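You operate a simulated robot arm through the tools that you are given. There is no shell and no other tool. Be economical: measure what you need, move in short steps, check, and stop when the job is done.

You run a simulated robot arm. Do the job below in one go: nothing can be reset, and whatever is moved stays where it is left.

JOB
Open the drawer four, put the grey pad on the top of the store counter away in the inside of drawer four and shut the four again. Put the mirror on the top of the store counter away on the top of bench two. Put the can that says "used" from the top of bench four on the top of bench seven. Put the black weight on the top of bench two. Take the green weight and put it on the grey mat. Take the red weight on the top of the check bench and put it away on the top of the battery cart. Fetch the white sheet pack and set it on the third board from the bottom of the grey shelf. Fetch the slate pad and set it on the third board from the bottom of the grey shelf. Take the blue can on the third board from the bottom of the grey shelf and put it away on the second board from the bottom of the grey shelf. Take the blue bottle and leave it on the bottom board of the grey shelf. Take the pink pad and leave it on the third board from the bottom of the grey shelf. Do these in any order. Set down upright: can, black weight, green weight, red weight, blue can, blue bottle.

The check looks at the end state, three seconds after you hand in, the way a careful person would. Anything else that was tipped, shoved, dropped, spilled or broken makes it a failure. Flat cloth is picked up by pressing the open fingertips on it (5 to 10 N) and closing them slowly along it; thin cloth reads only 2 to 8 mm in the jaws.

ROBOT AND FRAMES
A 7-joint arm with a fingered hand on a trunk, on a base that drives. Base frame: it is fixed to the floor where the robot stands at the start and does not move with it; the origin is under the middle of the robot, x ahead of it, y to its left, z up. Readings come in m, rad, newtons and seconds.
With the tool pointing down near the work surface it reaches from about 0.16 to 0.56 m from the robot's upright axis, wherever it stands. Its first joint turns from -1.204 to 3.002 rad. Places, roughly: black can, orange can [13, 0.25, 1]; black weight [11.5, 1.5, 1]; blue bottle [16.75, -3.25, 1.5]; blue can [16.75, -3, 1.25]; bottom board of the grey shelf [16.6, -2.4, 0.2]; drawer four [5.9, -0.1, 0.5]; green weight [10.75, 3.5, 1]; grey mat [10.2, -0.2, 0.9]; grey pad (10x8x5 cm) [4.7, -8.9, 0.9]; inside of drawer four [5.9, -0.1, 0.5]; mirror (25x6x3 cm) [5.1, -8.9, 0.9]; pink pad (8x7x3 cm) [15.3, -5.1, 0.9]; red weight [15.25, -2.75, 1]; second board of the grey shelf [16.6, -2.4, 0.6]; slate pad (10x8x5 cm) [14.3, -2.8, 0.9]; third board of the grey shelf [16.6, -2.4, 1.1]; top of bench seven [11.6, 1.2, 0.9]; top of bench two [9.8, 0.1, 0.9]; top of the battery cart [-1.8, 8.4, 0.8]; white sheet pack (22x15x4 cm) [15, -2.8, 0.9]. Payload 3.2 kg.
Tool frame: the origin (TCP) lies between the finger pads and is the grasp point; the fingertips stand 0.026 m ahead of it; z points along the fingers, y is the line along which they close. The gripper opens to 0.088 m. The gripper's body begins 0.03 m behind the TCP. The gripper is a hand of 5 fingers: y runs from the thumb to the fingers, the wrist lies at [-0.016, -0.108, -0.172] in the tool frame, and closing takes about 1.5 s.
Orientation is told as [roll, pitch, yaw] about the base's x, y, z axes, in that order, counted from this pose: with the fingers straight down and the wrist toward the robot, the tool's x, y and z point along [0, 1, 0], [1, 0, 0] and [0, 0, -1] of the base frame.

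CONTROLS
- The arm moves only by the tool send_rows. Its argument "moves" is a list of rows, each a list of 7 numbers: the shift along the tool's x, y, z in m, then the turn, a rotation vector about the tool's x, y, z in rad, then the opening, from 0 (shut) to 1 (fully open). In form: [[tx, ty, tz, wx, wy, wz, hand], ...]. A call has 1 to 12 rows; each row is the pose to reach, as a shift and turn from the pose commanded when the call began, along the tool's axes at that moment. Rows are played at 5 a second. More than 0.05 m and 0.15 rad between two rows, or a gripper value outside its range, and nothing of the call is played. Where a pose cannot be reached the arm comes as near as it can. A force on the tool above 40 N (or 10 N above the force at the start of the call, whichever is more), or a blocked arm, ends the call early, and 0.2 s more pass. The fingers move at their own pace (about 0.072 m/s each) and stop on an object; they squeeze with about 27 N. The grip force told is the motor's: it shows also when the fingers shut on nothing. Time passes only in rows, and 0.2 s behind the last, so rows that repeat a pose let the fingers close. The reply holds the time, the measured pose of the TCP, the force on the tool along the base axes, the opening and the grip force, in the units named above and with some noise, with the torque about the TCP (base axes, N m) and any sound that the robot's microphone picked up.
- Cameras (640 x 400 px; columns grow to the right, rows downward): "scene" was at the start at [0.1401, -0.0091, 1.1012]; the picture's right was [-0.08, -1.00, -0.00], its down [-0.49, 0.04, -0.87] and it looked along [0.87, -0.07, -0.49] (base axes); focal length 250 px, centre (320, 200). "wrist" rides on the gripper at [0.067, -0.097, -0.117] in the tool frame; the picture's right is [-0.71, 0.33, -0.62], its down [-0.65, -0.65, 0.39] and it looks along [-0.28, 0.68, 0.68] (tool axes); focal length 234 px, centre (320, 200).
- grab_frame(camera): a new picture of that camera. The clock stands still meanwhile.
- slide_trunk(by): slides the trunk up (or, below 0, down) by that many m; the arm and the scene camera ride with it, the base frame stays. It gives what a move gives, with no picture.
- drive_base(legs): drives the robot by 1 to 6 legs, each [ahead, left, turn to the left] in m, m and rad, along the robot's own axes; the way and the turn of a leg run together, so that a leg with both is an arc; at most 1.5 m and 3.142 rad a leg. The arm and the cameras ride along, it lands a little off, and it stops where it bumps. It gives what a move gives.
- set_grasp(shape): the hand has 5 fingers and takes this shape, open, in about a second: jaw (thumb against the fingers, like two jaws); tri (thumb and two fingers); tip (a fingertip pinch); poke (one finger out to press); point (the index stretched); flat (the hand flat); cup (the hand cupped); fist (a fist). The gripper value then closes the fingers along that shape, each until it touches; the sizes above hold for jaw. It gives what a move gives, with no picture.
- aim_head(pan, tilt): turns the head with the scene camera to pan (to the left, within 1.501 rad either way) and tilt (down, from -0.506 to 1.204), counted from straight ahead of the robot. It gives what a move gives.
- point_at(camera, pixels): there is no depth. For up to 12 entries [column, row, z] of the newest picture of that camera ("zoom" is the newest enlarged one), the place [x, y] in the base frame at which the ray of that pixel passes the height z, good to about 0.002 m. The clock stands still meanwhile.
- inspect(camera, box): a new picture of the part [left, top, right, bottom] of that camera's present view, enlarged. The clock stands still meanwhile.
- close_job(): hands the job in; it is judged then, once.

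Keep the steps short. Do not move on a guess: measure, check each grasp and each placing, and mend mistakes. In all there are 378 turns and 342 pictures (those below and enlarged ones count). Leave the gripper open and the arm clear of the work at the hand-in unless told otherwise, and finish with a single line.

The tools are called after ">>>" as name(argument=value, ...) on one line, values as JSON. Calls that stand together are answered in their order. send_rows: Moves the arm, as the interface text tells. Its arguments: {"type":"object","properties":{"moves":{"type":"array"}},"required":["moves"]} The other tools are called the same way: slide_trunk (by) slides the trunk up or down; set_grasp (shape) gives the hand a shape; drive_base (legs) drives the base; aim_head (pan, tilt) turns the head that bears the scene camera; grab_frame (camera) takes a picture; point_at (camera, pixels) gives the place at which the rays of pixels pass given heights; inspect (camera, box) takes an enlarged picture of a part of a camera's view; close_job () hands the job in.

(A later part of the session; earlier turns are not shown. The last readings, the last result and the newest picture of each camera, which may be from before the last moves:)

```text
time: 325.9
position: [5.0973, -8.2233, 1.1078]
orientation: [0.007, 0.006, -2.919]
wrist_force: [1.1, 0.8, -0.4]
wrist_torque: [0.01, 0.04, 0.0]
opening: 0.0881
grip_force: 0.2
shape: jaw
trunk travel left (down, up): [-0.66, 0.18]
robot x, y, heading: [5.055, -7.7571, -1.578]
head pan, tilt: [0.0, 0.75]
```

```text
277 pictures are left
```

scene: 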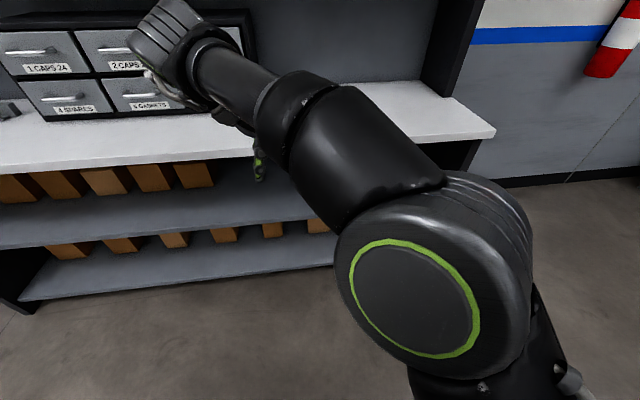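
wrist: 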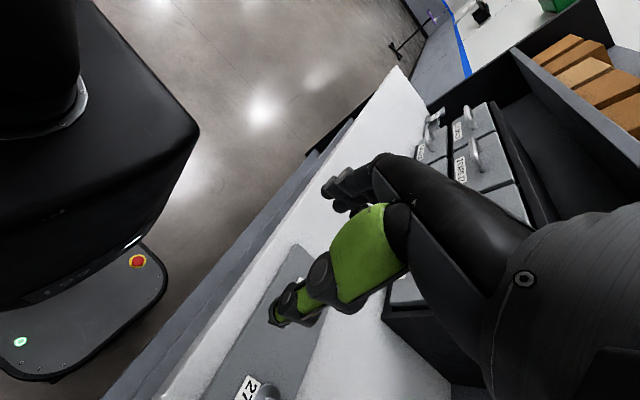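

This works at full reach. I drive forward 0.55 m and look with both cameras.

>>> drive_base(legs=[[0.55, -0.02, 0]])

>>> grab_frame(camera="scene")

>>> grab_frame(camera="wrist")

```text
time: 329.1
position: [5.0722, -8.7697, 1.1065]
orientation: [0.004, 0.008, -2.915]
wrist_force: [1.1, -0.7, 0.2]
wrist_torque: [0.0, 0.0, -0.01]
opening: 0.0879
grip_force: 0.0
shape: jaw
trunk travel left (down, up): [-0.66, 0.18]
robot x, y, heading: [5.0327, -8.3019, -1.586]
head pan, tilt: [0.0, 0.75]
```

```text
276 pictures are left
```

scene: 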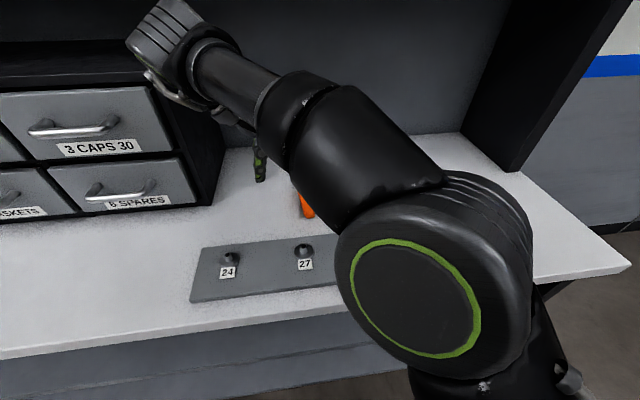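

```text
275 pictures are left
```

wrist: 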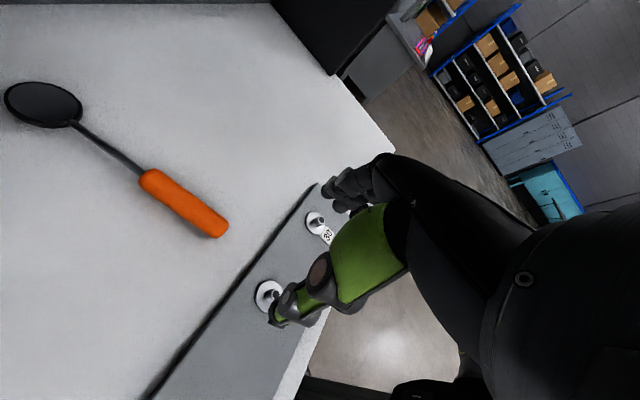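

Wrist camera sees the mirror clearly: handle from (148,180) to (222,230). I measure it and the parts cabinet corner.

>>> point_at(camera="wrist", pixels=[[150, 178, 0.91], [184, 204, 0.91], [218, 229, 0.91], [43, 104, 0.91], [82, 127, 0.91], [268, 295, 0.91], [340, 72, 0.9]])

>>> point_at(camera="scene", pixels=[[198, 203, 0.9], [185, 160, 1.0], [222, 170, 0.9], [306, 208, 0.91], [337, 285, 0.9], [240, 300, 0.9]])

```text
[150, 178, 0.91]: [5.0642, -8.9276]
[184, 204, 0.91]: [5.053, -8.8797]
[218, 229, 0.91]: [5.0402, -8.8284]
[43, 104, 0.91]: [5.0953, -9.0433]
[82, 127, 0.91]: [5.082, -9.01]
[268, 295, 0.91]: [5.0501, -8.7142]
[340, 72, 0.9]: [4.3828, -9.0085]
```

```text
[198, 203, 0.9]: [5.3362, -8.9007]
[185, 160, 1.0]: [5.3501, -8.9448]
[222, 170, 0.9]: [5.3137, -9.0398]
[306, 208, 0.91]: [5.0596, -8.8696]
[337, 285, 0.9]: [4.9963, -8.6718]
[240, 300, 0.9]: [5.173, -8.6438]
```

Handle mid at (5.055,−8.885). I check how far the wrist motor (col 130–200) sticks toward the parts cabinet.

>>> point_at(camera="scene", pixels=[[128, 40, 1.28], [165, 90, 1.25], [150, 85, 1.2], [145, 90, 1.12], [185, 95, 1.12]])

>>> inspect(camera="scene", box=[90, 0, 330, 220])

```text
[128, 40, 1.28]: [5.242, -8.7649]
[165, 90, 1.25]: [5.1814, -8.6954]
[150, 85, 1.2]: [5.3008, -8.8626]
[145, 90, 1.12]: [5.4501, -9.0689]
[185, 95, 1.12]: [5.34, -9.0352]
```

```text
1.82 times, centred on (210, 110) of scene
```

zoom: 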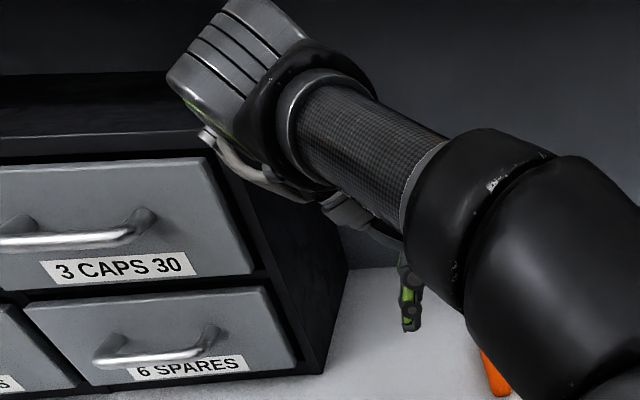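

About 8 cm clearance to the cabinet. I drive 0.10 forward and check the pose.

>>> drive_base(legs=[[0.1, -0.013, 0]])

>>> slide_trunk(by=-0.1)

>>> grab_frame(camera="wrist")

>>> grab_frame(camera="scene")

```text
time: 330.2
position: [5.0586, -8.8697, 1.1079]
orientation: [0.003, 0.007, -2.915]
wrist_force: [-0.2, -0.9, -1.1]
wrist_torque: [0.01, 0.02, 0.0]
opening: 0.0881
grip_force: 0.0
shape: jaw
trunk travel left (down, up): [-0.66, 0.18]
robot x, y, heading: [5.0194, -8.4038, -1.574]
head pan, tilt: [0.0, 0.75]
```

```text
time: 331.6
position: [5.0594, -8.8685, 1.0081]
orientation: [0.003, 0.006, -2.914]
wrist_force: [0.0, 0.2, 0.0]
wrist_torque: [-0.01, 0.0, 0.01]
opening: 0.088
grip_force: 0.0
shape: jaw
trunk travel left (down, up): [-0.56, 0.28]
robot x, y, heading: [5.0158, -8.4002, -1.58]
head pan, tilt: [0.0, 0.75]
```

```text
273 pictures are left
```

wrist: 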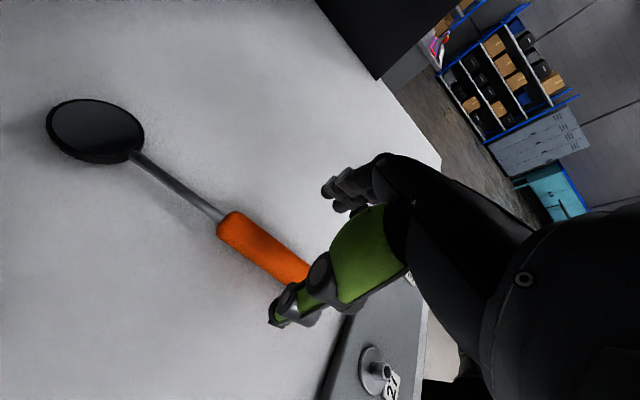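

```text
272 pictures are left
```

scene: 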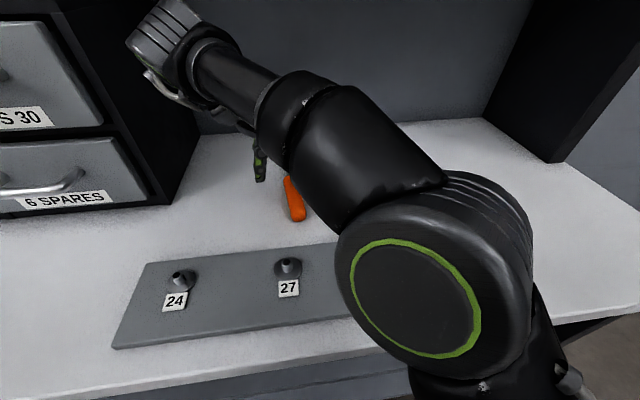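

I re‑measure the handle from this closer view.

>>> point_at(camera="wrist", pixels=[[226, 225, 0.91], [265, 252, 0.91], [300, 272, 0.91], [97, 133, 0.91]])

```text
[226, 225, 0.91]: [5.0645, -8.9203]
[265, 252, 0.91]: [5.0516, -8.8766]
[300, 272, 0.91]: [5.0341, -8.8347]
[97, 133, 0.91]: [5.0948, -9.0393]
```

I shift 23 mm along the handle and lower to z≈0.93.

>>> send_rows(moves=[[0.023, 0.008, 0.0, 0, 0, 0, 1], [0.023, 0.008, 0.04, 0, 0, 0, 1], [0.023, 0.008, 0.07, 0, 0, 0, 1], [0.023, 0.008, 0.08, 0, 0, 0, 1]])

>>> grab_frame(camera="wrist")

>>> grab_frame(camera="scene")

```text
time: 332.5
position: [5.057, -8.8933, 0.9453]
orientation: [0.026, -0.004, -2.917]
wrist_force: [4.1, 1.7, 20.3]
wrist_torque: [0.11, 0.99, -0.09]
opening: 0.0872
grip_force: 0.1
shape: jaw
trunk travel left (down, up): [-0.56, 0.28]
robot x, y, heading: [5.0186, -8.4018, -1.58]
head pan, tilt: [0.0, 0.75]
stopped in row 4: the force on the tool passed its limit (the readings are from after the stop); the commanded pose is now the measured one
```

```text
271 pictures are left
```

wrist: 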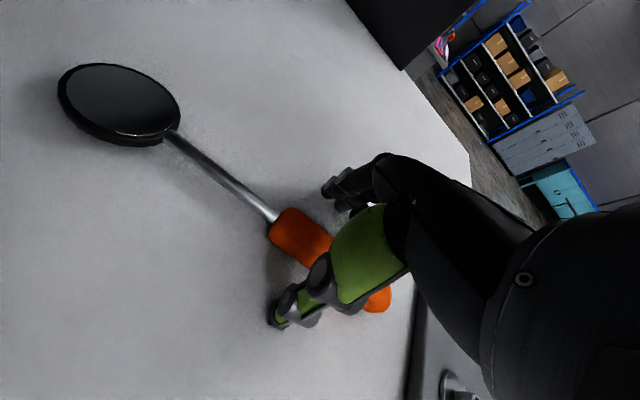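

```text
270 pictures are left
```

scene: 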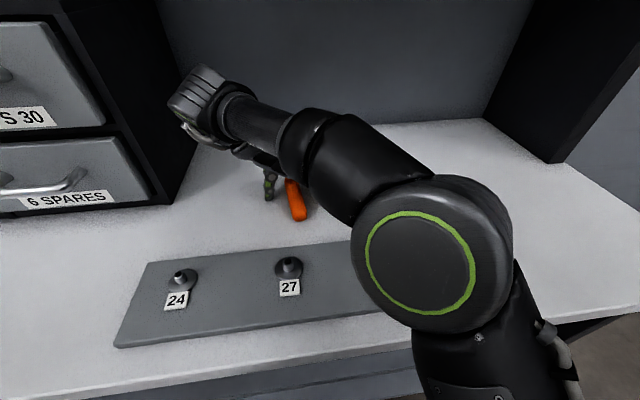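

The thumb tip touches the counter at TCP z 0.945. I ease up 4 mm and close.

>>> send_rows(moves=[[0, 0, -0.004, 0, 0, 0, 1], [0, 0, -0.004, 0, 0, 0, 0.6], [0, 0, -0.004, 0, 0, 0, 0.3], [0, 0, -0.004, 0, 0, 0, 0], [0, 0, -0.004, 0, 0, 0, 0], [0, 0, -0.004, 0, 0, 0, 0], [0, 0, -0.004, 0, 0, 0, 0], [0, 0, -0.004, 0, 0, 0, 0]])

>>> grab_frame(camera="wrist")

```text
time: 334.3
position: [5.0572, -8.8923, 0.9462]
orientation: [0.022, 0.0, -2.918]
wrist_force: [-0.1, 0.1, 12.7]
wrist_torque: [0.01, -0.34, 0.01]
opening: 0.0315
grip_force: 27.5
shape: jaw
trunk travel left (down, up): [-0.56, 0.28]
robot x, y, heading: [5.0162, -8.4028, -1.579]
head pan, tilt: [0.0, 0.75]
```

```text
269 pictures are left
```

wrist: 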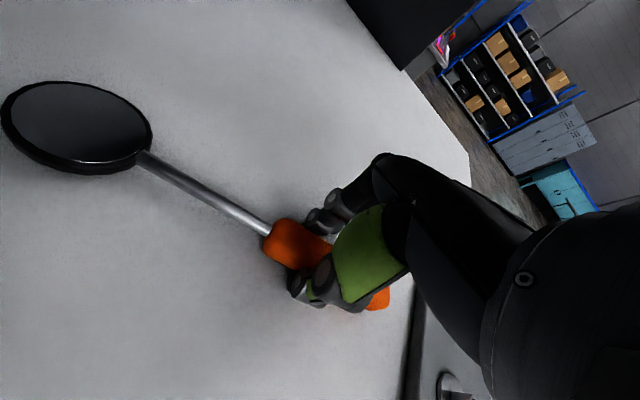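

Handle gripped (31 mm). I lift with the trunk and back out.

>>> slide_trunk(by=0.2)

>>> drive_base(legs=[[-0.7, 0, 0]])

>>> grab_frame(camera="wrist")

>>> grab_frame(camera="scene")

```text
time: 336.5
position: [5.0571, -8.8952, 1.1449]
orientation: [0.019, 0.0, -2.915]
wrist_force: [-0.2, -0.3, -1.1]
wrist_torque: [0.02, 0.02, -0.02]
opening: 0.0313
grip_force: 27.0
shape: jaw
trunk travel left (down, up): [-0.76, 0.08]
robot x, y, heading: [5.014, -8.4006, -1.577]
head pan, tilt: [0.0, 0.75]
```

```text
time: 340.3
position: [5.0619, -8.1949, 1.1449]
orientation: [0.019, 0.0, -2.913]
wrist_force: [1.0, 0.1, -0.8]
wrist_torque: [-0.01, 0.01, -0.02]
opening: 0.0314
grip_force: 26.8
shape: jaw
trunk travel left (down, up): [-0.76, 0.08]
robot x, y, heading: [5.0197, -7.703, -1.574]
head pan, tilt: [0.0, 0.75]
```

```text
268 pictures are left
```

wrist: 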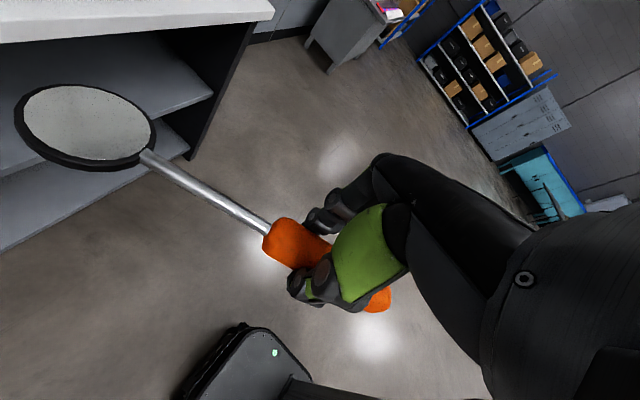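

```text
267 pictures are left
```

scene: 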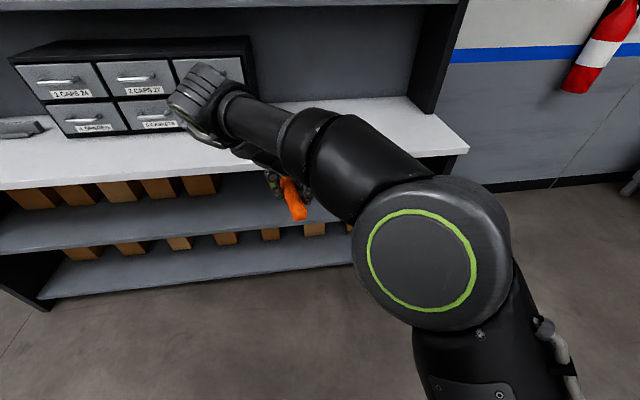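

Mirror in hand. I retract it, turn to face +x and look for a route to bench two.

>>> send_rows(moves=[[-0.04, 0, 0, 0, 0, 0, 0], [-0.08, 0, 0, 0, 0, 0, 0], [-0.12, 0, 0, 0, 0, 0, 0], [-0.16, 0, 0, 0, 0, 0, 0], [-0.19, 0, 0, 0, 0, 0, 0]])

>>> drive_base(legs=[[-0.6, 0, 0], [0, 0, 1.9]])

>>> aim_head(pan=0, tilt=0.2)

>>> grab_frame(camera="scene")

>>> aim_head(pan=0.9, tilt=0.2)

>>> grab_frame(camera="scene")

```text
time: 341.5
position: [5.0198, -8.0084, 1.1401]
orientation: [0.02, 0.001, -2.913]
wrist_force: [1.3, 0.3, -1.1]
wrist_torque: [0.01, -0.01, -0.01]
opening: 0.0315
grip_force: 26.8
shape: jaw
trunk travel left (down, up): [-0.76, 0.08]
robot x, y, heading: [5.0188, -7.7024, -1.576]
head pan, tilt: [0.0, 0.75]
```

```text
time: 349.5
position: [5.3218, -7.0057, 1.1416]
orientation: [0.02, 0.0, -1.029]
wrist_force: [0.6, -0.2, -1.0]
wrist_torque: [-0.05, -0.01, -0.02]
opening: 0.0313
grip_force: 27.1
shape: jaw
trunk travel left (down, up): [-0.76, 0.08]
robot x, y, heading: [5.0309, -7.1, 0.308]
head pan, tilt: [0.0, 0.75]
```

```text
time: 350.4
position: [5.3214, -7.0036, 1.1407]
orientation: [0.019, 0.0, -1.031]
wrist_force: [-0.4, -0.1, -1.7]
wrist_torque: [-0.04, 0.0, 0.01]
opening: 0.0311
grip_force: 27.4
shape: jaw
trunk travel left (down, up): [-0.76, 0.08]
robot x, y, heading: [5.0299, -7.1016, 0.308]
head pan, tilt: [0.0, 0.201]
```

```text
266 pictures are left
```

scene: 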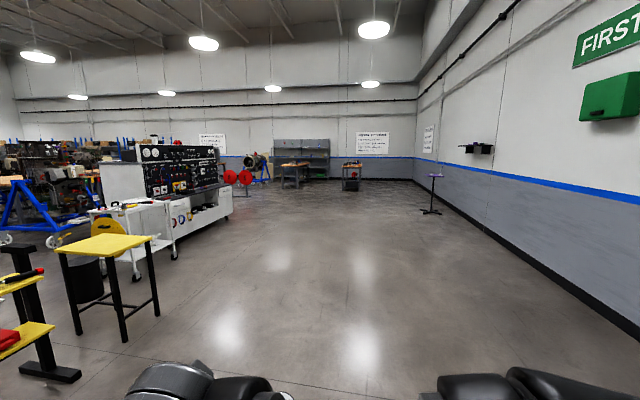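

```text
time: 351.6
position: [5.3202, -7.0042, 1.1404]
orientation: [0.018, 0.001, -1.03]
wrist_force: [-0.1, 0.3, -1.2]
wrist_torque: [-0.03, -0.01, -0.02]
opening: 0.0309
grip_force: 26.7
shape: jaw
trunk travel left (down, up): [-0.76, 0.08]
robot x, y, heading: [5.0307, -7.0986, 0.307]
head pan, tilt: [0.901, 0.201]
```

```text
265 pictures are left
```

scene: 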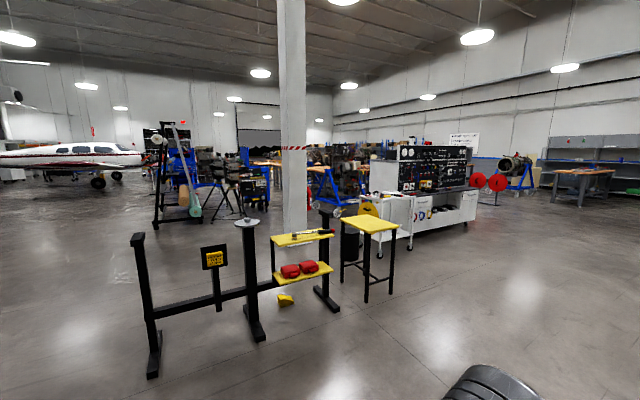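

The floor along +x is open. I drive 5.6 m to about (10.5,−5.8) and look north.

>>> drive_base(legs=[[0, 0, -0.1], [1.4, 0, 0], [1.4, 0, 0], [1.4, 0, 0], [1.4, 0, 0]])

>>> aim_head(pan=0.4, tilt=0.2)

>>> grab_frame(camera="scene")

>>> aim_head(pan=1.4, tilt=0.2)

>>> grab_frame(camera="scene")

```text
time: 378.8
position: [10.7819, -5.8675, 1.1411]
orientation: [0.018, 0.0, -1.128]
wrist_force: [0.0, 0.5, -1.8]
wrist_torque: [0.01, 0.01, -0.02]
opening: 0.0311
grip_force: 27.2
shape: jaw
trunk travel left (down, up): [-0.76, 0.08]
robot x, y, heading: [10.4822, -5.9304, 0.213]
head pan, tilt: [0.901, 0.201]
```

```text
time: 379.7
position: [10.7809, -5.8674, 1.1413]
orientation: [0.02, 0.0, -1.128]
wrist_force: [-0.2, -0.4, 0.0]
wrist_torque: [-0.03, -0.02, 0.0]
opening: 0.0312
grip_force: 26.6
shape: jaw
trunk travel left (down, up): [-0.76, 0.08]
robot x, y, heading: [10.4818, -5.9312, 0.21]
head pan, tilt: [0.4, 0.201]
```

```text
264 pictures are left
```

scene: 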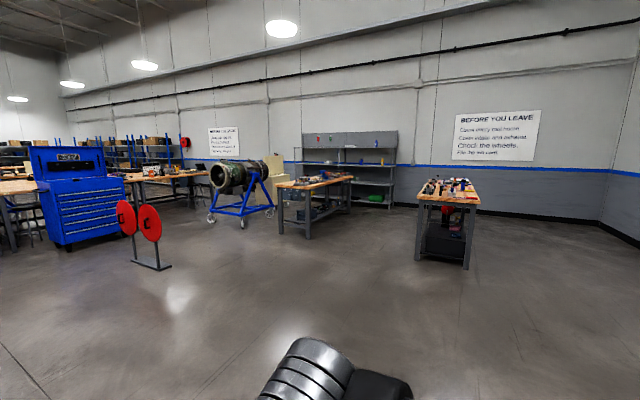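

```text
time: 381.0
position: [10.7821, -5.8686, 1.1407]
orientation: [0.017, 0.0, -1.13]
wrist_force: [0.4, 0.2, -1.3]
wrist_torque: [-0.06, 0.03, -0.02]
opening: 0.0311
grip_force: 26.8
shape: jaw
trunk travel left (down, up): [-0.76, 0.08]
robot x, y, heading: [10.4843, -5.9311, 0.209]
head pan, tilt: [1.4, 0.201]
```

```text
263 pictures are left
```

scene: 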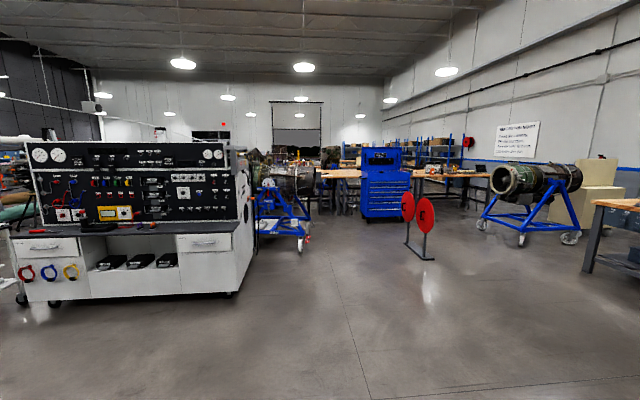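

I measure floor points for the route north (chest, stand, red wheel stand).

>>> point_at(camera="scene", pixels=[[300, 250, 0], [310, 235, 0], [365, 218, 0], [405, 213, 0], [408, 243, 0], [432, 260, 0], [345, 214, 0], [320, 212, 0], [255, 232, 0], [232, 295, 0], [523, 245, 0], [482, 230, 0]])

>>> inspect(camera="scene", box=[230, 130, 480, 260])

```text
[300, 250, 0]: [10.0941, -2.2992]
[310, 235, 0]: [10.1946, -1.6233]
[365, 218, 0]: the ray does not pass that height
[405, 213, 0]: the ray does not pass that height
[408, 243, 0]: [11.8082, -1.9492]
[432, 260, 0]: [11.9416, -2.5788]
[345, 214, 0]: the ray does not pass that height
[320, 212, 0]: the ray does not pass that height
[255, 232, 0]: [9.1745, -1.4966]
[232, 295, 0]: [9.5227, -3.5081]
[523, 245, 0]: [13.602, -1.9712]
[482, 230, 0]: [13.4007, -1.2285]
```

```text
2.56 times, centred on (355, 195) of scene
```

zoom: 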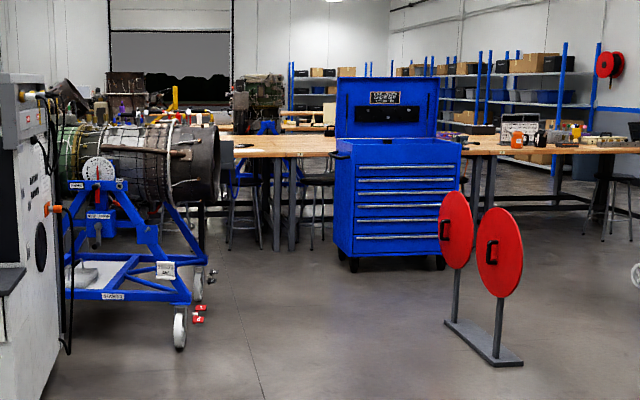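

Bench two looks to be behind the turbine. I turn north and drive 3.2 m up the aisle at x≈10.85.

>>> drive_base(legs=[[0, 0, 1.36], [1.1, -0.2, 0], [1.1, -0.15, 0], [1.0, 0, 0]])

>>> aim_head(pan=0.2, tilt=0.3)

>>> grab_frame(camera="scene")

```text
time: 400.0
position: [10.8458, -2.4367, 1.1406]
orientation: [0.02, 0.001, 0.234]
wrist_force: [-0.1, 0.1, -0.7]
wrist_torque: [-0.01, -0.01, 0.0]
opening: 0.0313
grip_force: 27.1
shape: jaw
trunk travel left (down, up): [-0.76, 0.08]
robot x, y, heading: [10.8485, -2.7418, 1.57]
head pan, tilt: [1.4, 0.201]
```

```text
time: 401.4
position: [10.8447, -2.4367, 1.141]
orientation: [0.02, -0.001, 0.234]
wrist_force: [0.1, 0.1, -0.9]
wrist_torque: [-0.01, 0.0, 0.04]
opening: 0.0312
grip_force: 26.7
shape: jaw
trunk travel left (down, up): [-0.76, 0.08]
robot x, y, heading: [10.8462, -2.7416, 1.572]
head pan, tilt: [0.201, 0.3]
```

```text
261 pictures are left
```

scene: 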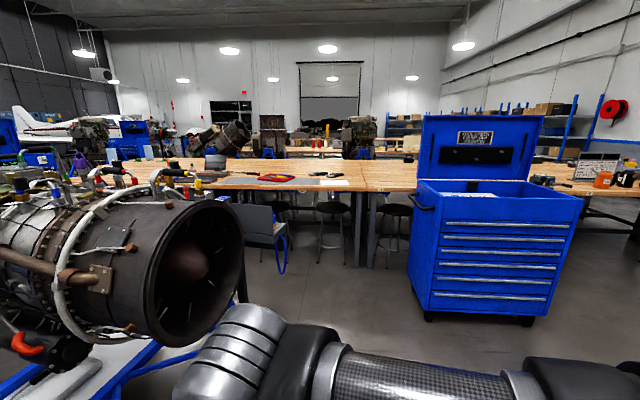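

Benches ahead with stools and a grey mat (col ~330). I zoom in to read labels and see items.

>>> inspect(camera="scene", box=[130, 140, 420, 270])

>>> point_at(camera="scene", pixels=[[365, 192, 0.9], [415, 190, 0.9], [348, 186, 0.9], [200, 186, 0.9], [365, 266, 0], [370, 150, 0.9], [430, 318, 0.05], [530, 322, 0.05], [333, 172, 0.9], [345, 265, 0]])

```text
2.21 times, centred on (275, 205) of scene
```

zoom: 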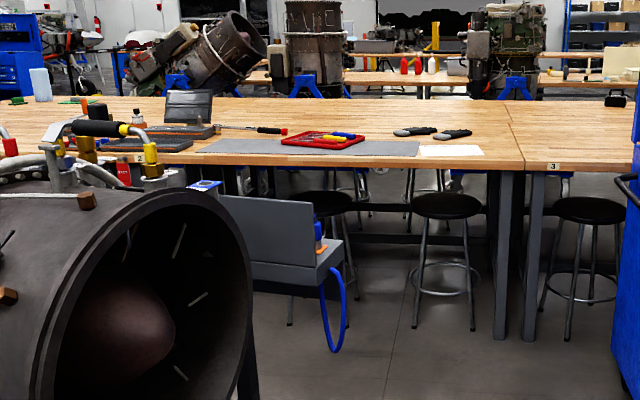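

```text
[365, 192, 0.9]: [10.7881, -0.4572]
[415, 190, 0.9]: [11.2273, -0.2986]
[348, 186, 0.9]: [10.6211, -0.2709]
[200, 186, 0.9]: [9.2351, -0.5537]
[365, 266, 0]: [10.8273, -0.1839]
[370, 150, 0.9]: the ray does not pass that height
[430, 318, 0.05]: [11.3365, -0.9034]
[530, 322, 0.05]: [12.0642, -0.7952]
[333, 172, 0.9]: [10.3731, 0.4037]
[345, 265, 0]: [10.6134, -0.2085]
```

Bench 2 (label "2") runs to x≈10.79 with front edge y≈−0.45; the mat with a red tray is on it. I advance to y≈−1.2, x≈10.88 and look down.

>>> drive_base(legs=[[1.0, -0.03, 0], [0.5, 0, 0]])

>>> aim_head(pan=0.35, tilt=0.6)

>>> grab_frame(camera="scene")

```text
time: 409.1
position: [10.8809, -0.9391, 1.1413]
orientation: [0.018, 0.0, 0.23]
wrist_force: [-0.2, 0.1, -0.8]
wrist_torque: [-0.03, -0.04, 0.0]
opening: 0.0313
grip_force: 27.2
shape: jaw
trunk travel left (down, up): [-0.76, 0.08]
robot x, y, heading: [10.8818, -1.2483, 1.567]
head pan, tilt: [0.201, 0.3]
```

```text
time: 409.9
position: [10.8809, -0.9401, 1.1402]
orientation: [0.018, -0.001, 0.23]
wrist_force: [-0.2, -0.3, -1.6]
wrist_torque: [-0.02, -0.02, -0.03]
opening: 0.0311
grip_force: 26.5
shape: jaw
trunk travel left (down, up): [-0.76, 0.08]
robot x, y, heading: [10.8812, -1.2481, 1.567]
head pan, tilt: [0.351, 0.6]
```

```text
259 pictures are left
```

scene: 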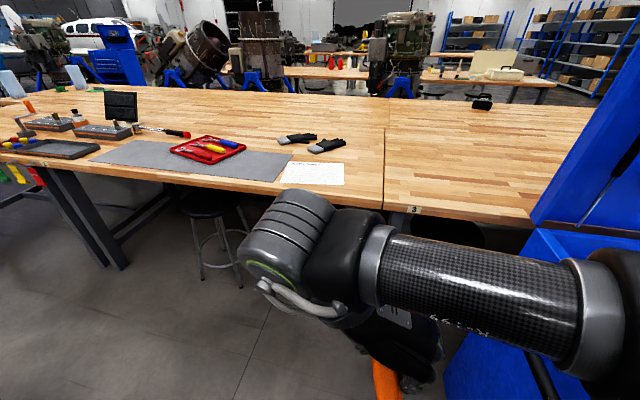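

Free bench‑2 area right of the paper sheet and gloves (cols 345–385). I measure.

>>> point_at(camera="scene", pixels=[[345, 163, 0.9], [345, 186, 0.9], [384, 208, 0.9], [387, 150, 0.9], [388, 115, 0.9], [345, 147, 0.9], [283, 183, 0.9], [292, 155, 0.9], [95, 160, 0.9], [130, 140, 0.9], [275, 182, 0.9], [280, 140, 0.9]])

```text
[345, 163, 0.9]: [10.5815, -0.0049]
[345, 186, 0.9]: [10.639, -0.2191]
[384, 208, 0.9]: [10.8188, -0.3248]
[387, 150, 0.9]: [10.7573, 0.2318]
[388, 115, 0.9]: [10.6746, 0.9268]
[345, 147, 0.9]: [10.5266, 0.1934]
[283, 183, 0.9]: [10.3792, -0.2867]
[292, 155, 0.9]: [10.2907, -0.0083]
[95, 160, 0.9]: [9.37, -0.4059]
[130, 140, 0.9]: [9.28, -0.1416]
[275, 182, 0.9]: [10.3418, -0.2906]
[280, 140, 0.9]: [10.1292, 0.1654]
```

I extend the arm, then drive forward 0.6 with 0.13 left to bring the mirror over the free strip (TCP target ≈(10.70,−0.13)).

>>> send_rows(moves=[[0.045, 0, 0, 0, 0, 0, 0], [0.09, 0, 0, 0, 0, 0, 0], [0.135, 0, 0, 0, 0, 0, 0], [0.18, 0, 0, 0, 0, 0, 0]])

>>> drive_base(legs=[[0.3, 0.1, 0], [0.3, 0.03, 0]])

>>> grab_frame(camera="wrist")

>>> grab_frame(camera="scene")

```text
time: 410.9
position: [10.8386, -0.7626, 1.1433]
orientation: [0.018, -0.003, 0.231]
wrist_force: [-0.4, -0.3, -1.0]
wrist_torque: [-0.04, -0.04, 0.01]
opening: 0.0312
grip_force: 27.3
shape: jaw
trunk travel left (down, up): [-0.76, 0.08]
robot x, y, heading: [10.8813, -1.2453, 1.567]
head pan, tilt: [0.351, 0.6]
```

```text
time: 414.7
position: [10.7123, -0.166, 1.1448]
orientation: [0.02, 0.0, 0.229]
wrist_force: [-0.1, -0.3, -1.3]
wrist_torque: [0.01, 0.0, 0.01]
opening: 0.0311
grip_force: 27.1
shape: jaw
trunk travel left (down, up): [-0.76, 0.08]
robot x, y, heading: [10.7544, -0.652, 1.57]
head pan, tilt: [0.351, 0.6]
```

```text
258 pictures are left
```

wrist: 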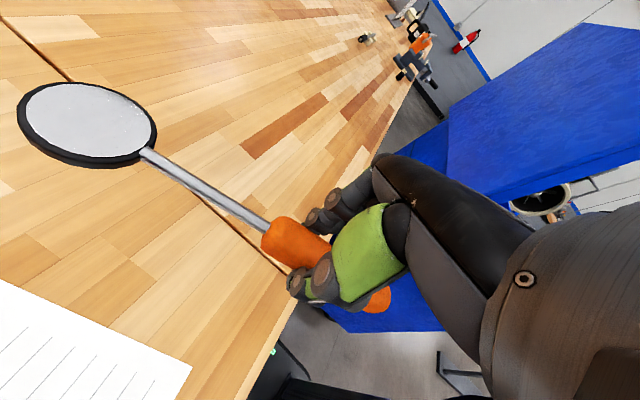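

```text
257 pictures are left
```

scene: 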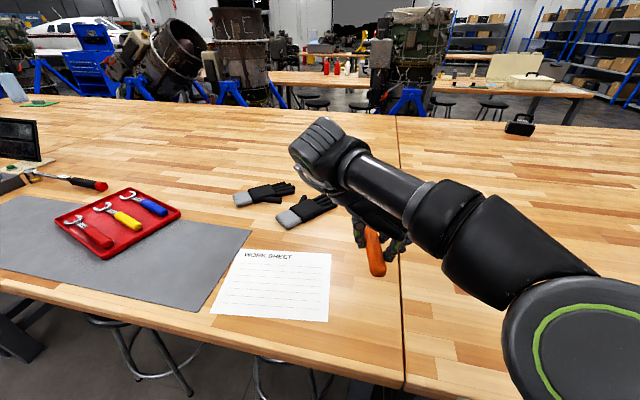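

Mirror hangs over the free strip. I lower: trunk −0.16, then gently to contact.

>>> slide_trunk(by=-0.16)

>>> send_rows(moves=[[0, 0, 0.01, 0, 0, 0, 0], [0, 0, 0.02, 0, 0, 0, 0], [0, 0, 0.028, 0, 0, 0, 0], [0, 0, 0.036, 0, 0, 0, 0], [0, 0, 0.044, 0, 0, 0, 0], [0, 0, 0.052, 0, 0, 0, 0]])

>>> grab_frame(camera="wrist")

```text
time: 416.6
position: [10.7139, -0.1666, 0.9842]
orientation: [0.019, 0.0, 0.229]
wrist_force: [0.4, 0.2, -0.8]
wrist_torque: [0.01, -0.01, 0.01]
opening: 0.0311
grip_force: 27.6
shape: jaw
trunk travel left (down, up): [-0.6, 0.24]
robot x, y, heading: [10.752, -0.6509, 1.567]
head pan, tilt: [0.351, 0.6]
```

```text
time: 417.9
position: [10.7135, -0.1648, 0.9324]
orientation: [0.021, 0.0, 0.229]
wrist_force: [-0.2, -0.3, -0.4]
wrist_torque: [0.01, -0.02, 0.0]
opening: 0.0312
grip_force: 26.7
shape: jaw
trunk travel left (down, up): [-0.6, 0.24]
robot x, y, heading: [10.7532, -0.6471, 1.565]
head pan, tilt: [0.351, 0.6]
```

```text
256 pictures are left
```

wrist: 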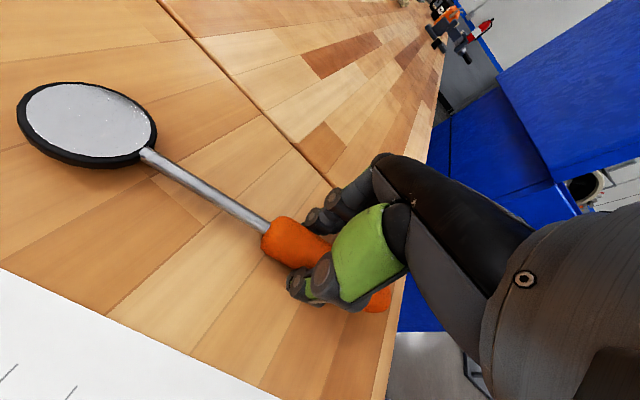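

>>> send_rows(moves=[[0, 0, 0.007, 0, 0, 0, 0], [0, 0, 0.014, 0, 0, 0, 0], [0, 0, 0.021, 0, 0, 0, 0], [0, 0, 0.028, 0, 0, 0, 0], [0, 0, 0.035, 0, 0, 0, 0], [0, 0, 0.042, 0, 0, 0, 0], [0, 0, 0.049, 0, 0, 0, 0], [0, 0, 0.056, 0, 0, 0, 0]])

>>> grab_frame(camera="wrist")

```text
time: 418.6
position: [10.7135, -0.1643, 0.9283]
orientation: [0.042, 0.0, 0.225]
wrist_force: [-1.0, -4.6, 17.3]
wrist_torque: [-0.22, 0.36, 0.08]
opening: 0.0307
grip_force: 27.1
shape: jaw
trunk travel left (down, up): [-0.6, 0.24]
robot x, y, heading: [10.7531, -0.6475, 1.562]
head pan, tilt: [0.351, 0.6]
stopped in row 3: the force on the tool passed its limit (the readings are from after the stop); the commanded pose is now the measured one
```

```text
255 pictures are left
```

wrist: 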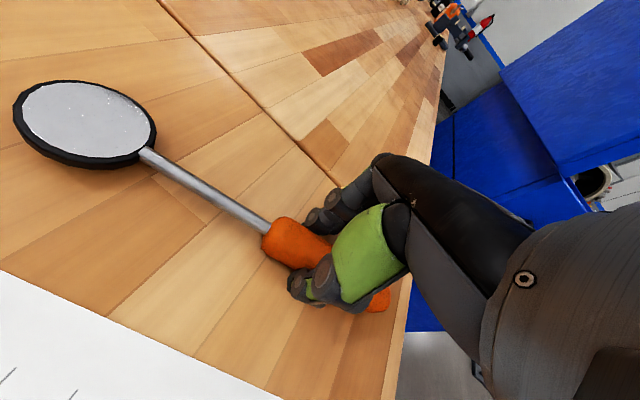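

Contact. I open while easing up, then lift.

>>> send_rows(moves=[[0, 0, -0.002, 0, 0, 0, 0.3], [0, 0, -0.003, 0, 0, 0, 0.6], [0, 0, -0.005, 0, 0, 0, 1], [0, 0, -0.005, 0, 0, 0, 1], [0, 0, -0.005, 0, 0, 0, 1], [0, 0, -0.03, 0, 0, 0, 1], [0, 0, -0.07, 0, 0, 0, 1], [0, 0, -0.11, 0, 0, 0, 1]])

>>> slide_trunk(by=0.12)

>>> grab_frame(camera="wrist")

```text
time: 420.4
position: [10.7134, -0.1659, 1.033]
orientation: [0.036, 0.001, 0.226]
wrist_force: [0.5, -0.2, 0.6]
wrist_torque: [0.0, 0.02, -0.01]
opening: 0.088
grip_force: 0.1
shape: jaw
trunk travel left (down, up): [-0.6, 0.24]
robot x, y, heading: [10.7549, -0.6461, 1.567]
head pan, tilt: [0.351, 0.6]
```

```text
time: 421.9
position: [10.7142, -0.1657, 1.1526]
orientation: [0.036, 0.001, 0.224]
wrist_force: [1.0, -0.1, -0.8]
wrist_torque: [0.01, 0.04, -0.02]
opening: 0.0879
grip_force: 0.0
shape: jaw
trunk travel left (down, up): [-0.72, 0.12]
robot x, y, heading: [10.7529, -0.6497, 1.569]
head pan, tilt: [0.351, 0.6]
```

```text
254 pictures are left
```

wrist: 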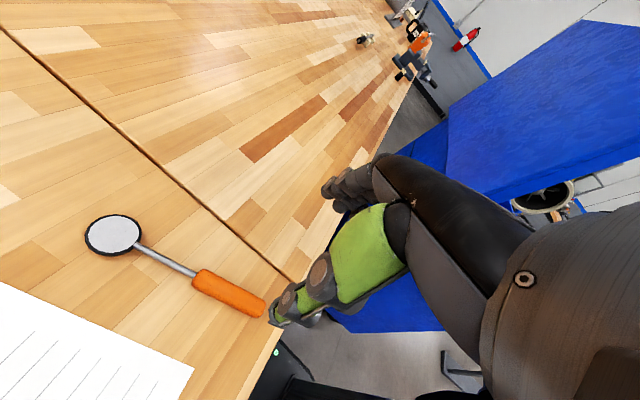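

The mirror lies on bench two. I back out, restore the hand's yaw, and face +x to look for bench four.

>>> drive_base(legs=[[-0.75, 0, 0]])

>>> send_rows(moves=[[0, 0, 0, 0, 0, -0.15, 1], [0, 0, 0, 0, 0, -0.3, 1], [0, 0, 0, 0, 0, -0.45, 1], [0, 0, 0, 0, 0, -0.6, 1], [0, 0, 0, 0, 0, -0.75, 1], [0, 0, 0, 0, 0, -0.9, 1], [0, 0, 0, 0, 0, -1.05, 1], [0, 0, 0, 0, 0, -1.2, 1], [0, 0, 0, 0, 0, -1.34, 1]])

>>> drive_base(legs=[[0, 0, -1.57]])

>>> aim_head(pan=0.25, tilt=0.2)

>>> grab_frame(camera="scene")

```text
time: 426.0
position: [10.7102, -0.9078, 1.1521]
orientation: [0.037, -0.001, 0.228]
wrist_force: [-1.3, 0.3, -0.3]
wrist_torque: [0.0, 0.02, 0.03]
opening: 0.0877
grip_force: 0.0
shape: jaw
trunk travel left (down, up): [-0.72, 0.12]
robot x, y, heading: [10.7501, -1.3896, 1.566]
head pan, tilt: [0.351, 0.6]
```

```text
time: 428.0
position: [10.7106, -0.9069, 1.1522]
orientation: [0.01, -0.037, 1.568]
wrist_force: [-0.2, 0.7, -0.4]
wrist_torque: [0.03, 0.01, -0.01]
opening: 0.0879
grip_force: 0.1
shape: jaw
trunk travel left (down, up): [-0.72, 0.12]
robot x, y, heading: [10.7545, -1.3921, 1.569]
head pan, tilt: [0.351, 0.6]
```

```text
time: 432.2
position: [11.2333, -1.3539, 1.152]
orientation: [0.008, -0.036, -0.012]
wrist_force: [-0.4, 0.0, 0.2]
wrist_torque: [-0.01, -0.03, -0.02]
opening: 0.0879
grip_force: 0.1
shape: jaw
trunk travel left (down, up): [-0.72, 0.12]
robot x, y, heading: [10.7516, -1.3884, -0.009]
head pan, tilt: [0.351, 0.6]
```

```text
time: 433.1
position: [11.2329, -1.3535, 1.1517]
orientation: [0.009, -0.033, -0.013]
wrist_force: [-0.3, -0.4, 0.5]
wrist_torque: [0.0, -0.03, 0.01]
opening: 0.088
grip_force: 0.1
shape: jaw
trunk travel left (down, up): [-0.72, 0.12]
robot x, y, heading: [10.7526, -1.3884, -0.01]
head pan, tilt: [0.25, 0.201]
```

```text
253 pictures are left
```

scene: 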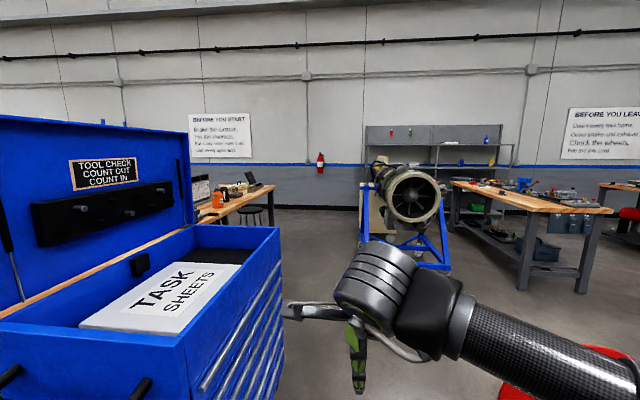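

I drive past the chest at y≈−1.33 to x≈12.8, then face north.

>>> drive_base(legs=[[1.0, 0.05, 0], [1.1, 0, 0], [0, 0, 1.57]])

>>> aim_head(pan=0, tilt=0.45)

>>> grab_frame(camera="scene")

```text
time: 442.5
position: [13.1947, -1.3526, 1.1523]
orientation: [0.005, -0.024, -0.025]
wrist_force: [-13.5, -2.4, 0.8]
wrist_torque: [0.02, 0.0, -0.22]
opening: 0.0851
grip_force: 0.0
shape: jaw
trunk travel left (down, up): [-0.72, 0.12]
robot x, y, heading: [12.7222, -1.3801, -0.027]
head pan, tilt: [0.25, 0.201]
stopped in leg 2: the force on the tool passed its limit (the readings are from after the stop); the commanded pose is now the measured one
```

```text
time: 443.3
position: [13.196, -1.3501, 1.154]
orientation: [0.005, -0.027, -0.026]
wrist_force: [-16.7, -3.0, -0.3]
wrist_torque: [0.03, 0.06, -0.26]
opening: 0.085
grip_force: 0.1
shape: jaw
trunk travel left (down, up): [-0.72, 0.12]
robot x, y, heading: [12.7167, -1.3813, -0.028]
head pan, tilt: [0.0, 0.45]
```

```text
252 pictures are left
```

scene: 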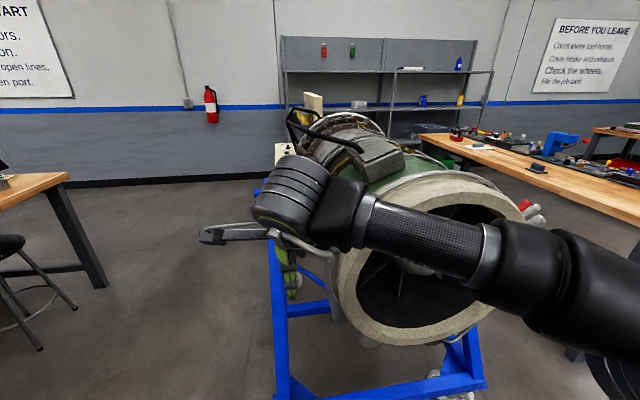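

The fingers touched the engine's rim (17 N, heavy, unmoved). I back off 0.35 m and then turn north.

>>> drive_base(legs=[[-0.35, 0, 0], [0, 0, 1.6]])

>>> aim_head(pan=-0.3, tilt=0.4)

>>> grab_frame(camera="scene")

```text
time: 449.5
position: [12.3264, -0.8932, 1.1512]
orientation: [0.006, -0.024, 1.584]
wrist_force: [0.1, 0.3, 0.0]
wrist_torque: [-0.02, -0.01, 0.01]
opening: 0.088
grip_force: 0.0
shape: jaw
trunk travel left (down, up): [-0.72, 0.12]
robot x, y, heading: [12.3755, -1.3722, 1.582]
head pan, tilt: [0.0, 0.45]
```

```text
time: 450.3
position: [12.3253, -0.8926, 1.1515]
orientation: [0.006, -0.025, 1.586]
wrist_force: [0.6, 0.3, 0.2]
wrist_torque: [0.05, 0.02, -0.04]
opening: 0.0877
grip_force: 0.1
shape: jaw
trunk travel left (down, up): [-0.72, 0.12]
robot x, y, heading: [12.3763, -1.3695, 1.583]
head pan, tilt: [-0.3, 0.4]
```

```text
251 pictures are left
```

scene: 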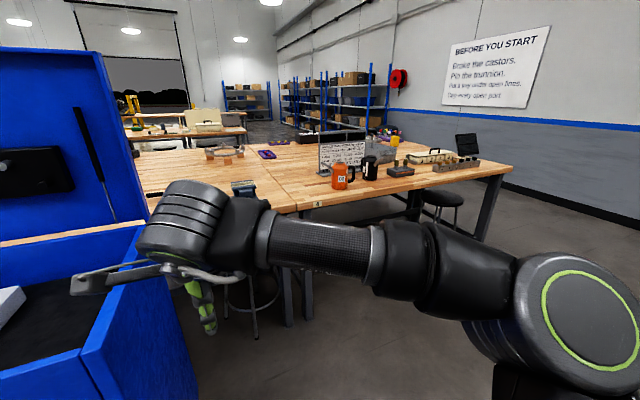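

Bench 4 (label) with an orange and a black can. I zoom to read them.

>>> inspect(camera="scene", box=[300, 120, 420, 215])

>>> point_at(camera="scene", pixels=[[340, 188, 0.9], [370, 180, 0.9], [318, 208, 0.9], [515, 172, 0.9], [285, 325, 0], [480, 240, 0.2], [265, 165, 0.9], [145, 300, 0.2]])

```text
4.21 times, centred on (360, 168) of scene
```

zoom: 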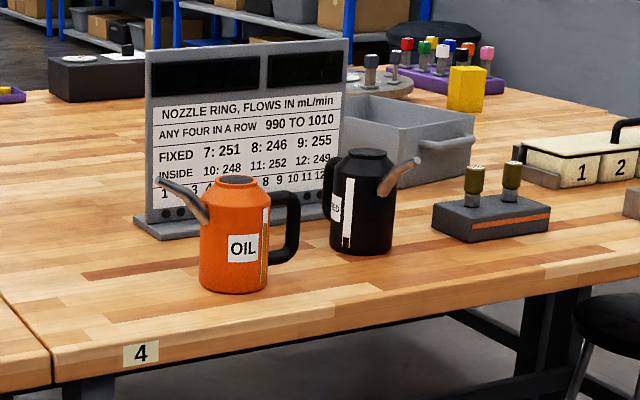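

```text
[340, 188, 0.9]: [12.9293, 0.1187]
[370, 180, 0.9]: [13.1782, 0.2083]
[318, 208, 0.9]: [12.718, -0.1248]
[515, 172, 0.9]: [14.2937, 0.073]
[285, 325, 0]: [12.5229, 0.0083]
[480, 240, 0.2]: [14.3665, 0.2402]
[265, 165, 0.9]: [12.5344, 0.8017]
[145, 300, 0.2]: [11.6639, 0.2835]
```

The black can reads "…ED" (USED) and stands at ≈(13.18,0.21). I move in front of it, keeping short of the board.

>>> drive_base(legs=[[0.55, -0.15, 0], [0.3, -0.5, 0]])

>>> aim_head(pan=-0.1, tilt=0.6)

>>> grab_frame(camera="scene")

>>> grab_frame(camera="wrist")

```text
time: 456.5
position: [12.9659, -0.0344, 1.1514]
orientation: [0.006, -0.025, 1.59]
wrist_force: [-0.1, -0.1, -0.6]
wrist_torque: [-0.01, -0.04, 0.0]
opening: 0.0878
grip_force: 0.1
shape: jaw
trunk travel left (down, up): [-0.72, 0.12]
robot x, y, heading: [13.0201, -0.5119, 1.587]
head pan, tilt: [-0.3, 0.4]
```

```text
time: 457.2
position: [12.9653, -0.0355, 1.1501]
orientation: [0.007, -0.025, 1.592]
wrist_force: [-0.3, 0.6, 0.4]
wrist_torque: [0.03, 0.01, 0.0]
opening: 0.0878
grip_force: 0.1
shape: jaw
trunk travel left (down, up): [-0.72, 0.12]
robot x, y, heading: [13.0177, -0.5121, 1.59]
head pan, tilt: [-0.099, 0.6]
```

```text
249 pictures are left
```

scene: 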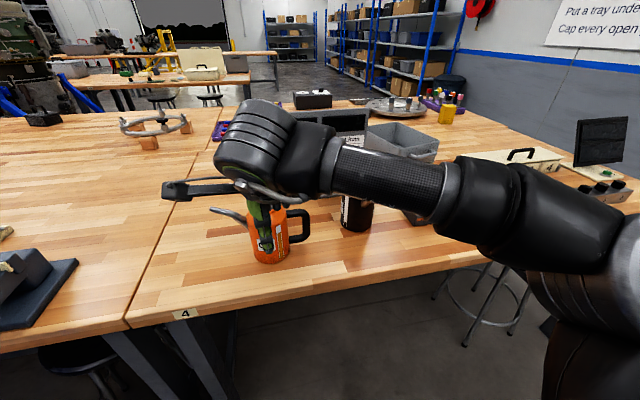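

```text
248 pictures are left
```

wrist: 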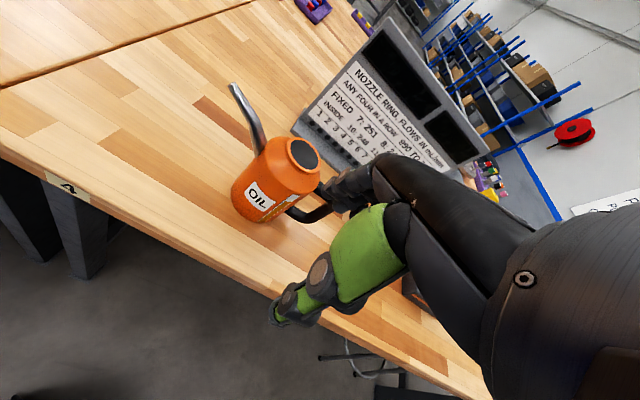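

The forearm hides the black can; I strafe right 0.2 and use the wrist camera.

>>> drive_base(legs=[[0, -0.22, 0]])

>>> grab_frame(camera="wrist")

>>> aim_head(pan=0.2, tilt=0.6)

>>> grab_frame(camera="scene")

```text
time: 458.9
position: [13.1844, -0.0312, 1.1512]
orientation: [0.005, -0.025, 1.592]
wrist_force: [-0.1, 0.8, -0.5]
wrist_torque: [0.01, -0.03, 0.05]
opening: 0.088
grip_force: 0.1
shape: jaw
trunk travel left (down, up): [-0.72, 0.12]
robot x, y, heading: [13.2353, -0.5102, 1.586]
head pan, tilt: [-0.099, 0.6]
```

```text
247 pictures are left
```

wrist: 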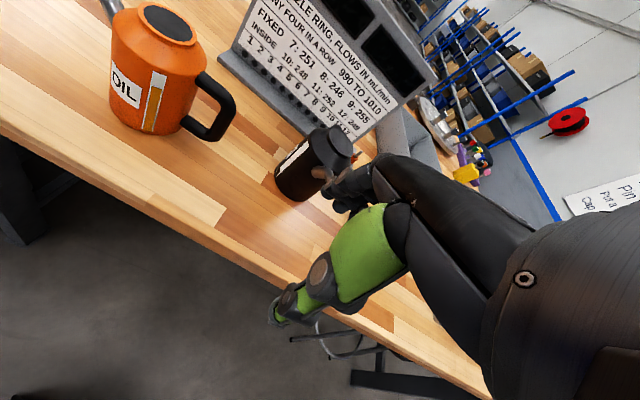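

```text
time: 459.7
position: [13.1849, -0.0306, 1.1514]
orientation: [0.005, -0.024, 1.593]
wrist_force: [0.4, 0.7, -0.3]
wrist_torque: [-0.02, 0.05, -0.01]
opening: 0.0877
grip_force: 0.1
shape: jaw
trunk travel left (down, up): [-0.72, 0.12]
robot x, y, heading: [13.2398, -0.5061, 1.589]
head pan, tilt: [0.201, 0.6]
```

```text
246 pictures are left
```

scene: 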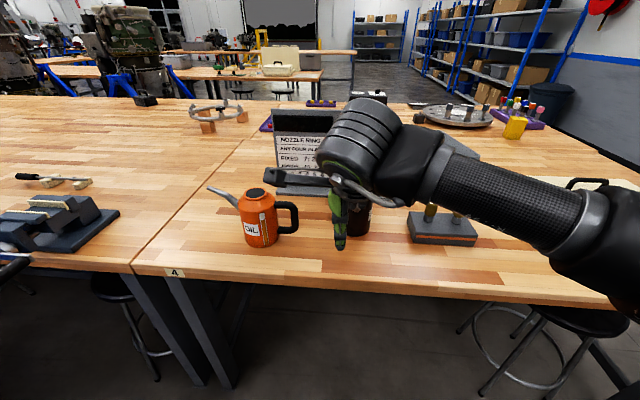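

I pull the hand back 0.2 m to see the black can fully.

>>> send_rows(moves=[[-0.03, -0.03, 0, 0, 0, 0, 1], [-0.06, -0.06, 0, 0, 0, 0, 1], [-0.09, -0.09, 0, 0, 0, 0, 1], [-0.12, -0.12, 0, 0, 0, 0, 1], [-0.15, -0.15, 0, 0, 0, 0, 1], [-0.18, -0.18, 0, 0, 0, 0, 1]])

>>> grab_frame(camera="scene")

>>> inspect(camera="scene", box=[230, 160, 430, 280])

```text
time: 461.1
position: [13.37, -0.2086, 1.1467]
orientation: [0.006, -0.027, 1.592]
wrist_force: [-0.3, 0.8, 0.2]
wrist_torque: [0.01, 0.02, 0.05]
opening: 0.0876
grip_force: 0.1
shape: jaw
trunk travel left (down, up): [-0.72, 0.12]
robot x, y, heading: [13.2353, -0.5058, 1.587]
head pan, tilt: [0.201, 0.6]
```

```text
245 pictures are left
```

scene: 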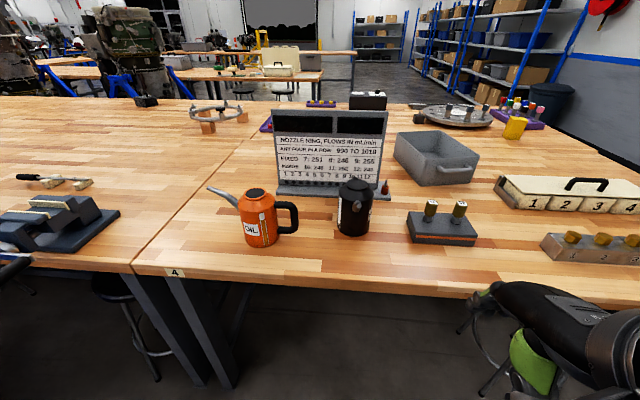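

```text
3.20 times, centred on (330, 220) of scene
```

zoom: 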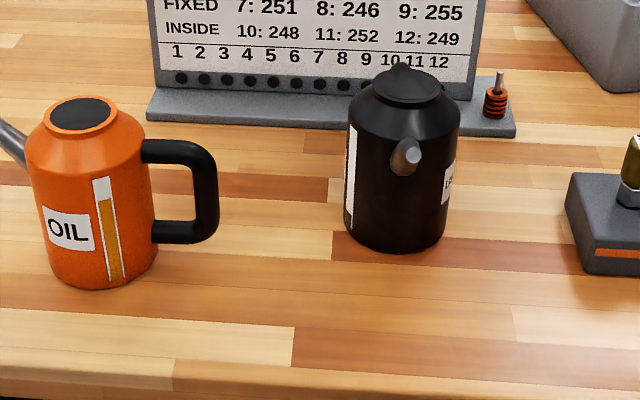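

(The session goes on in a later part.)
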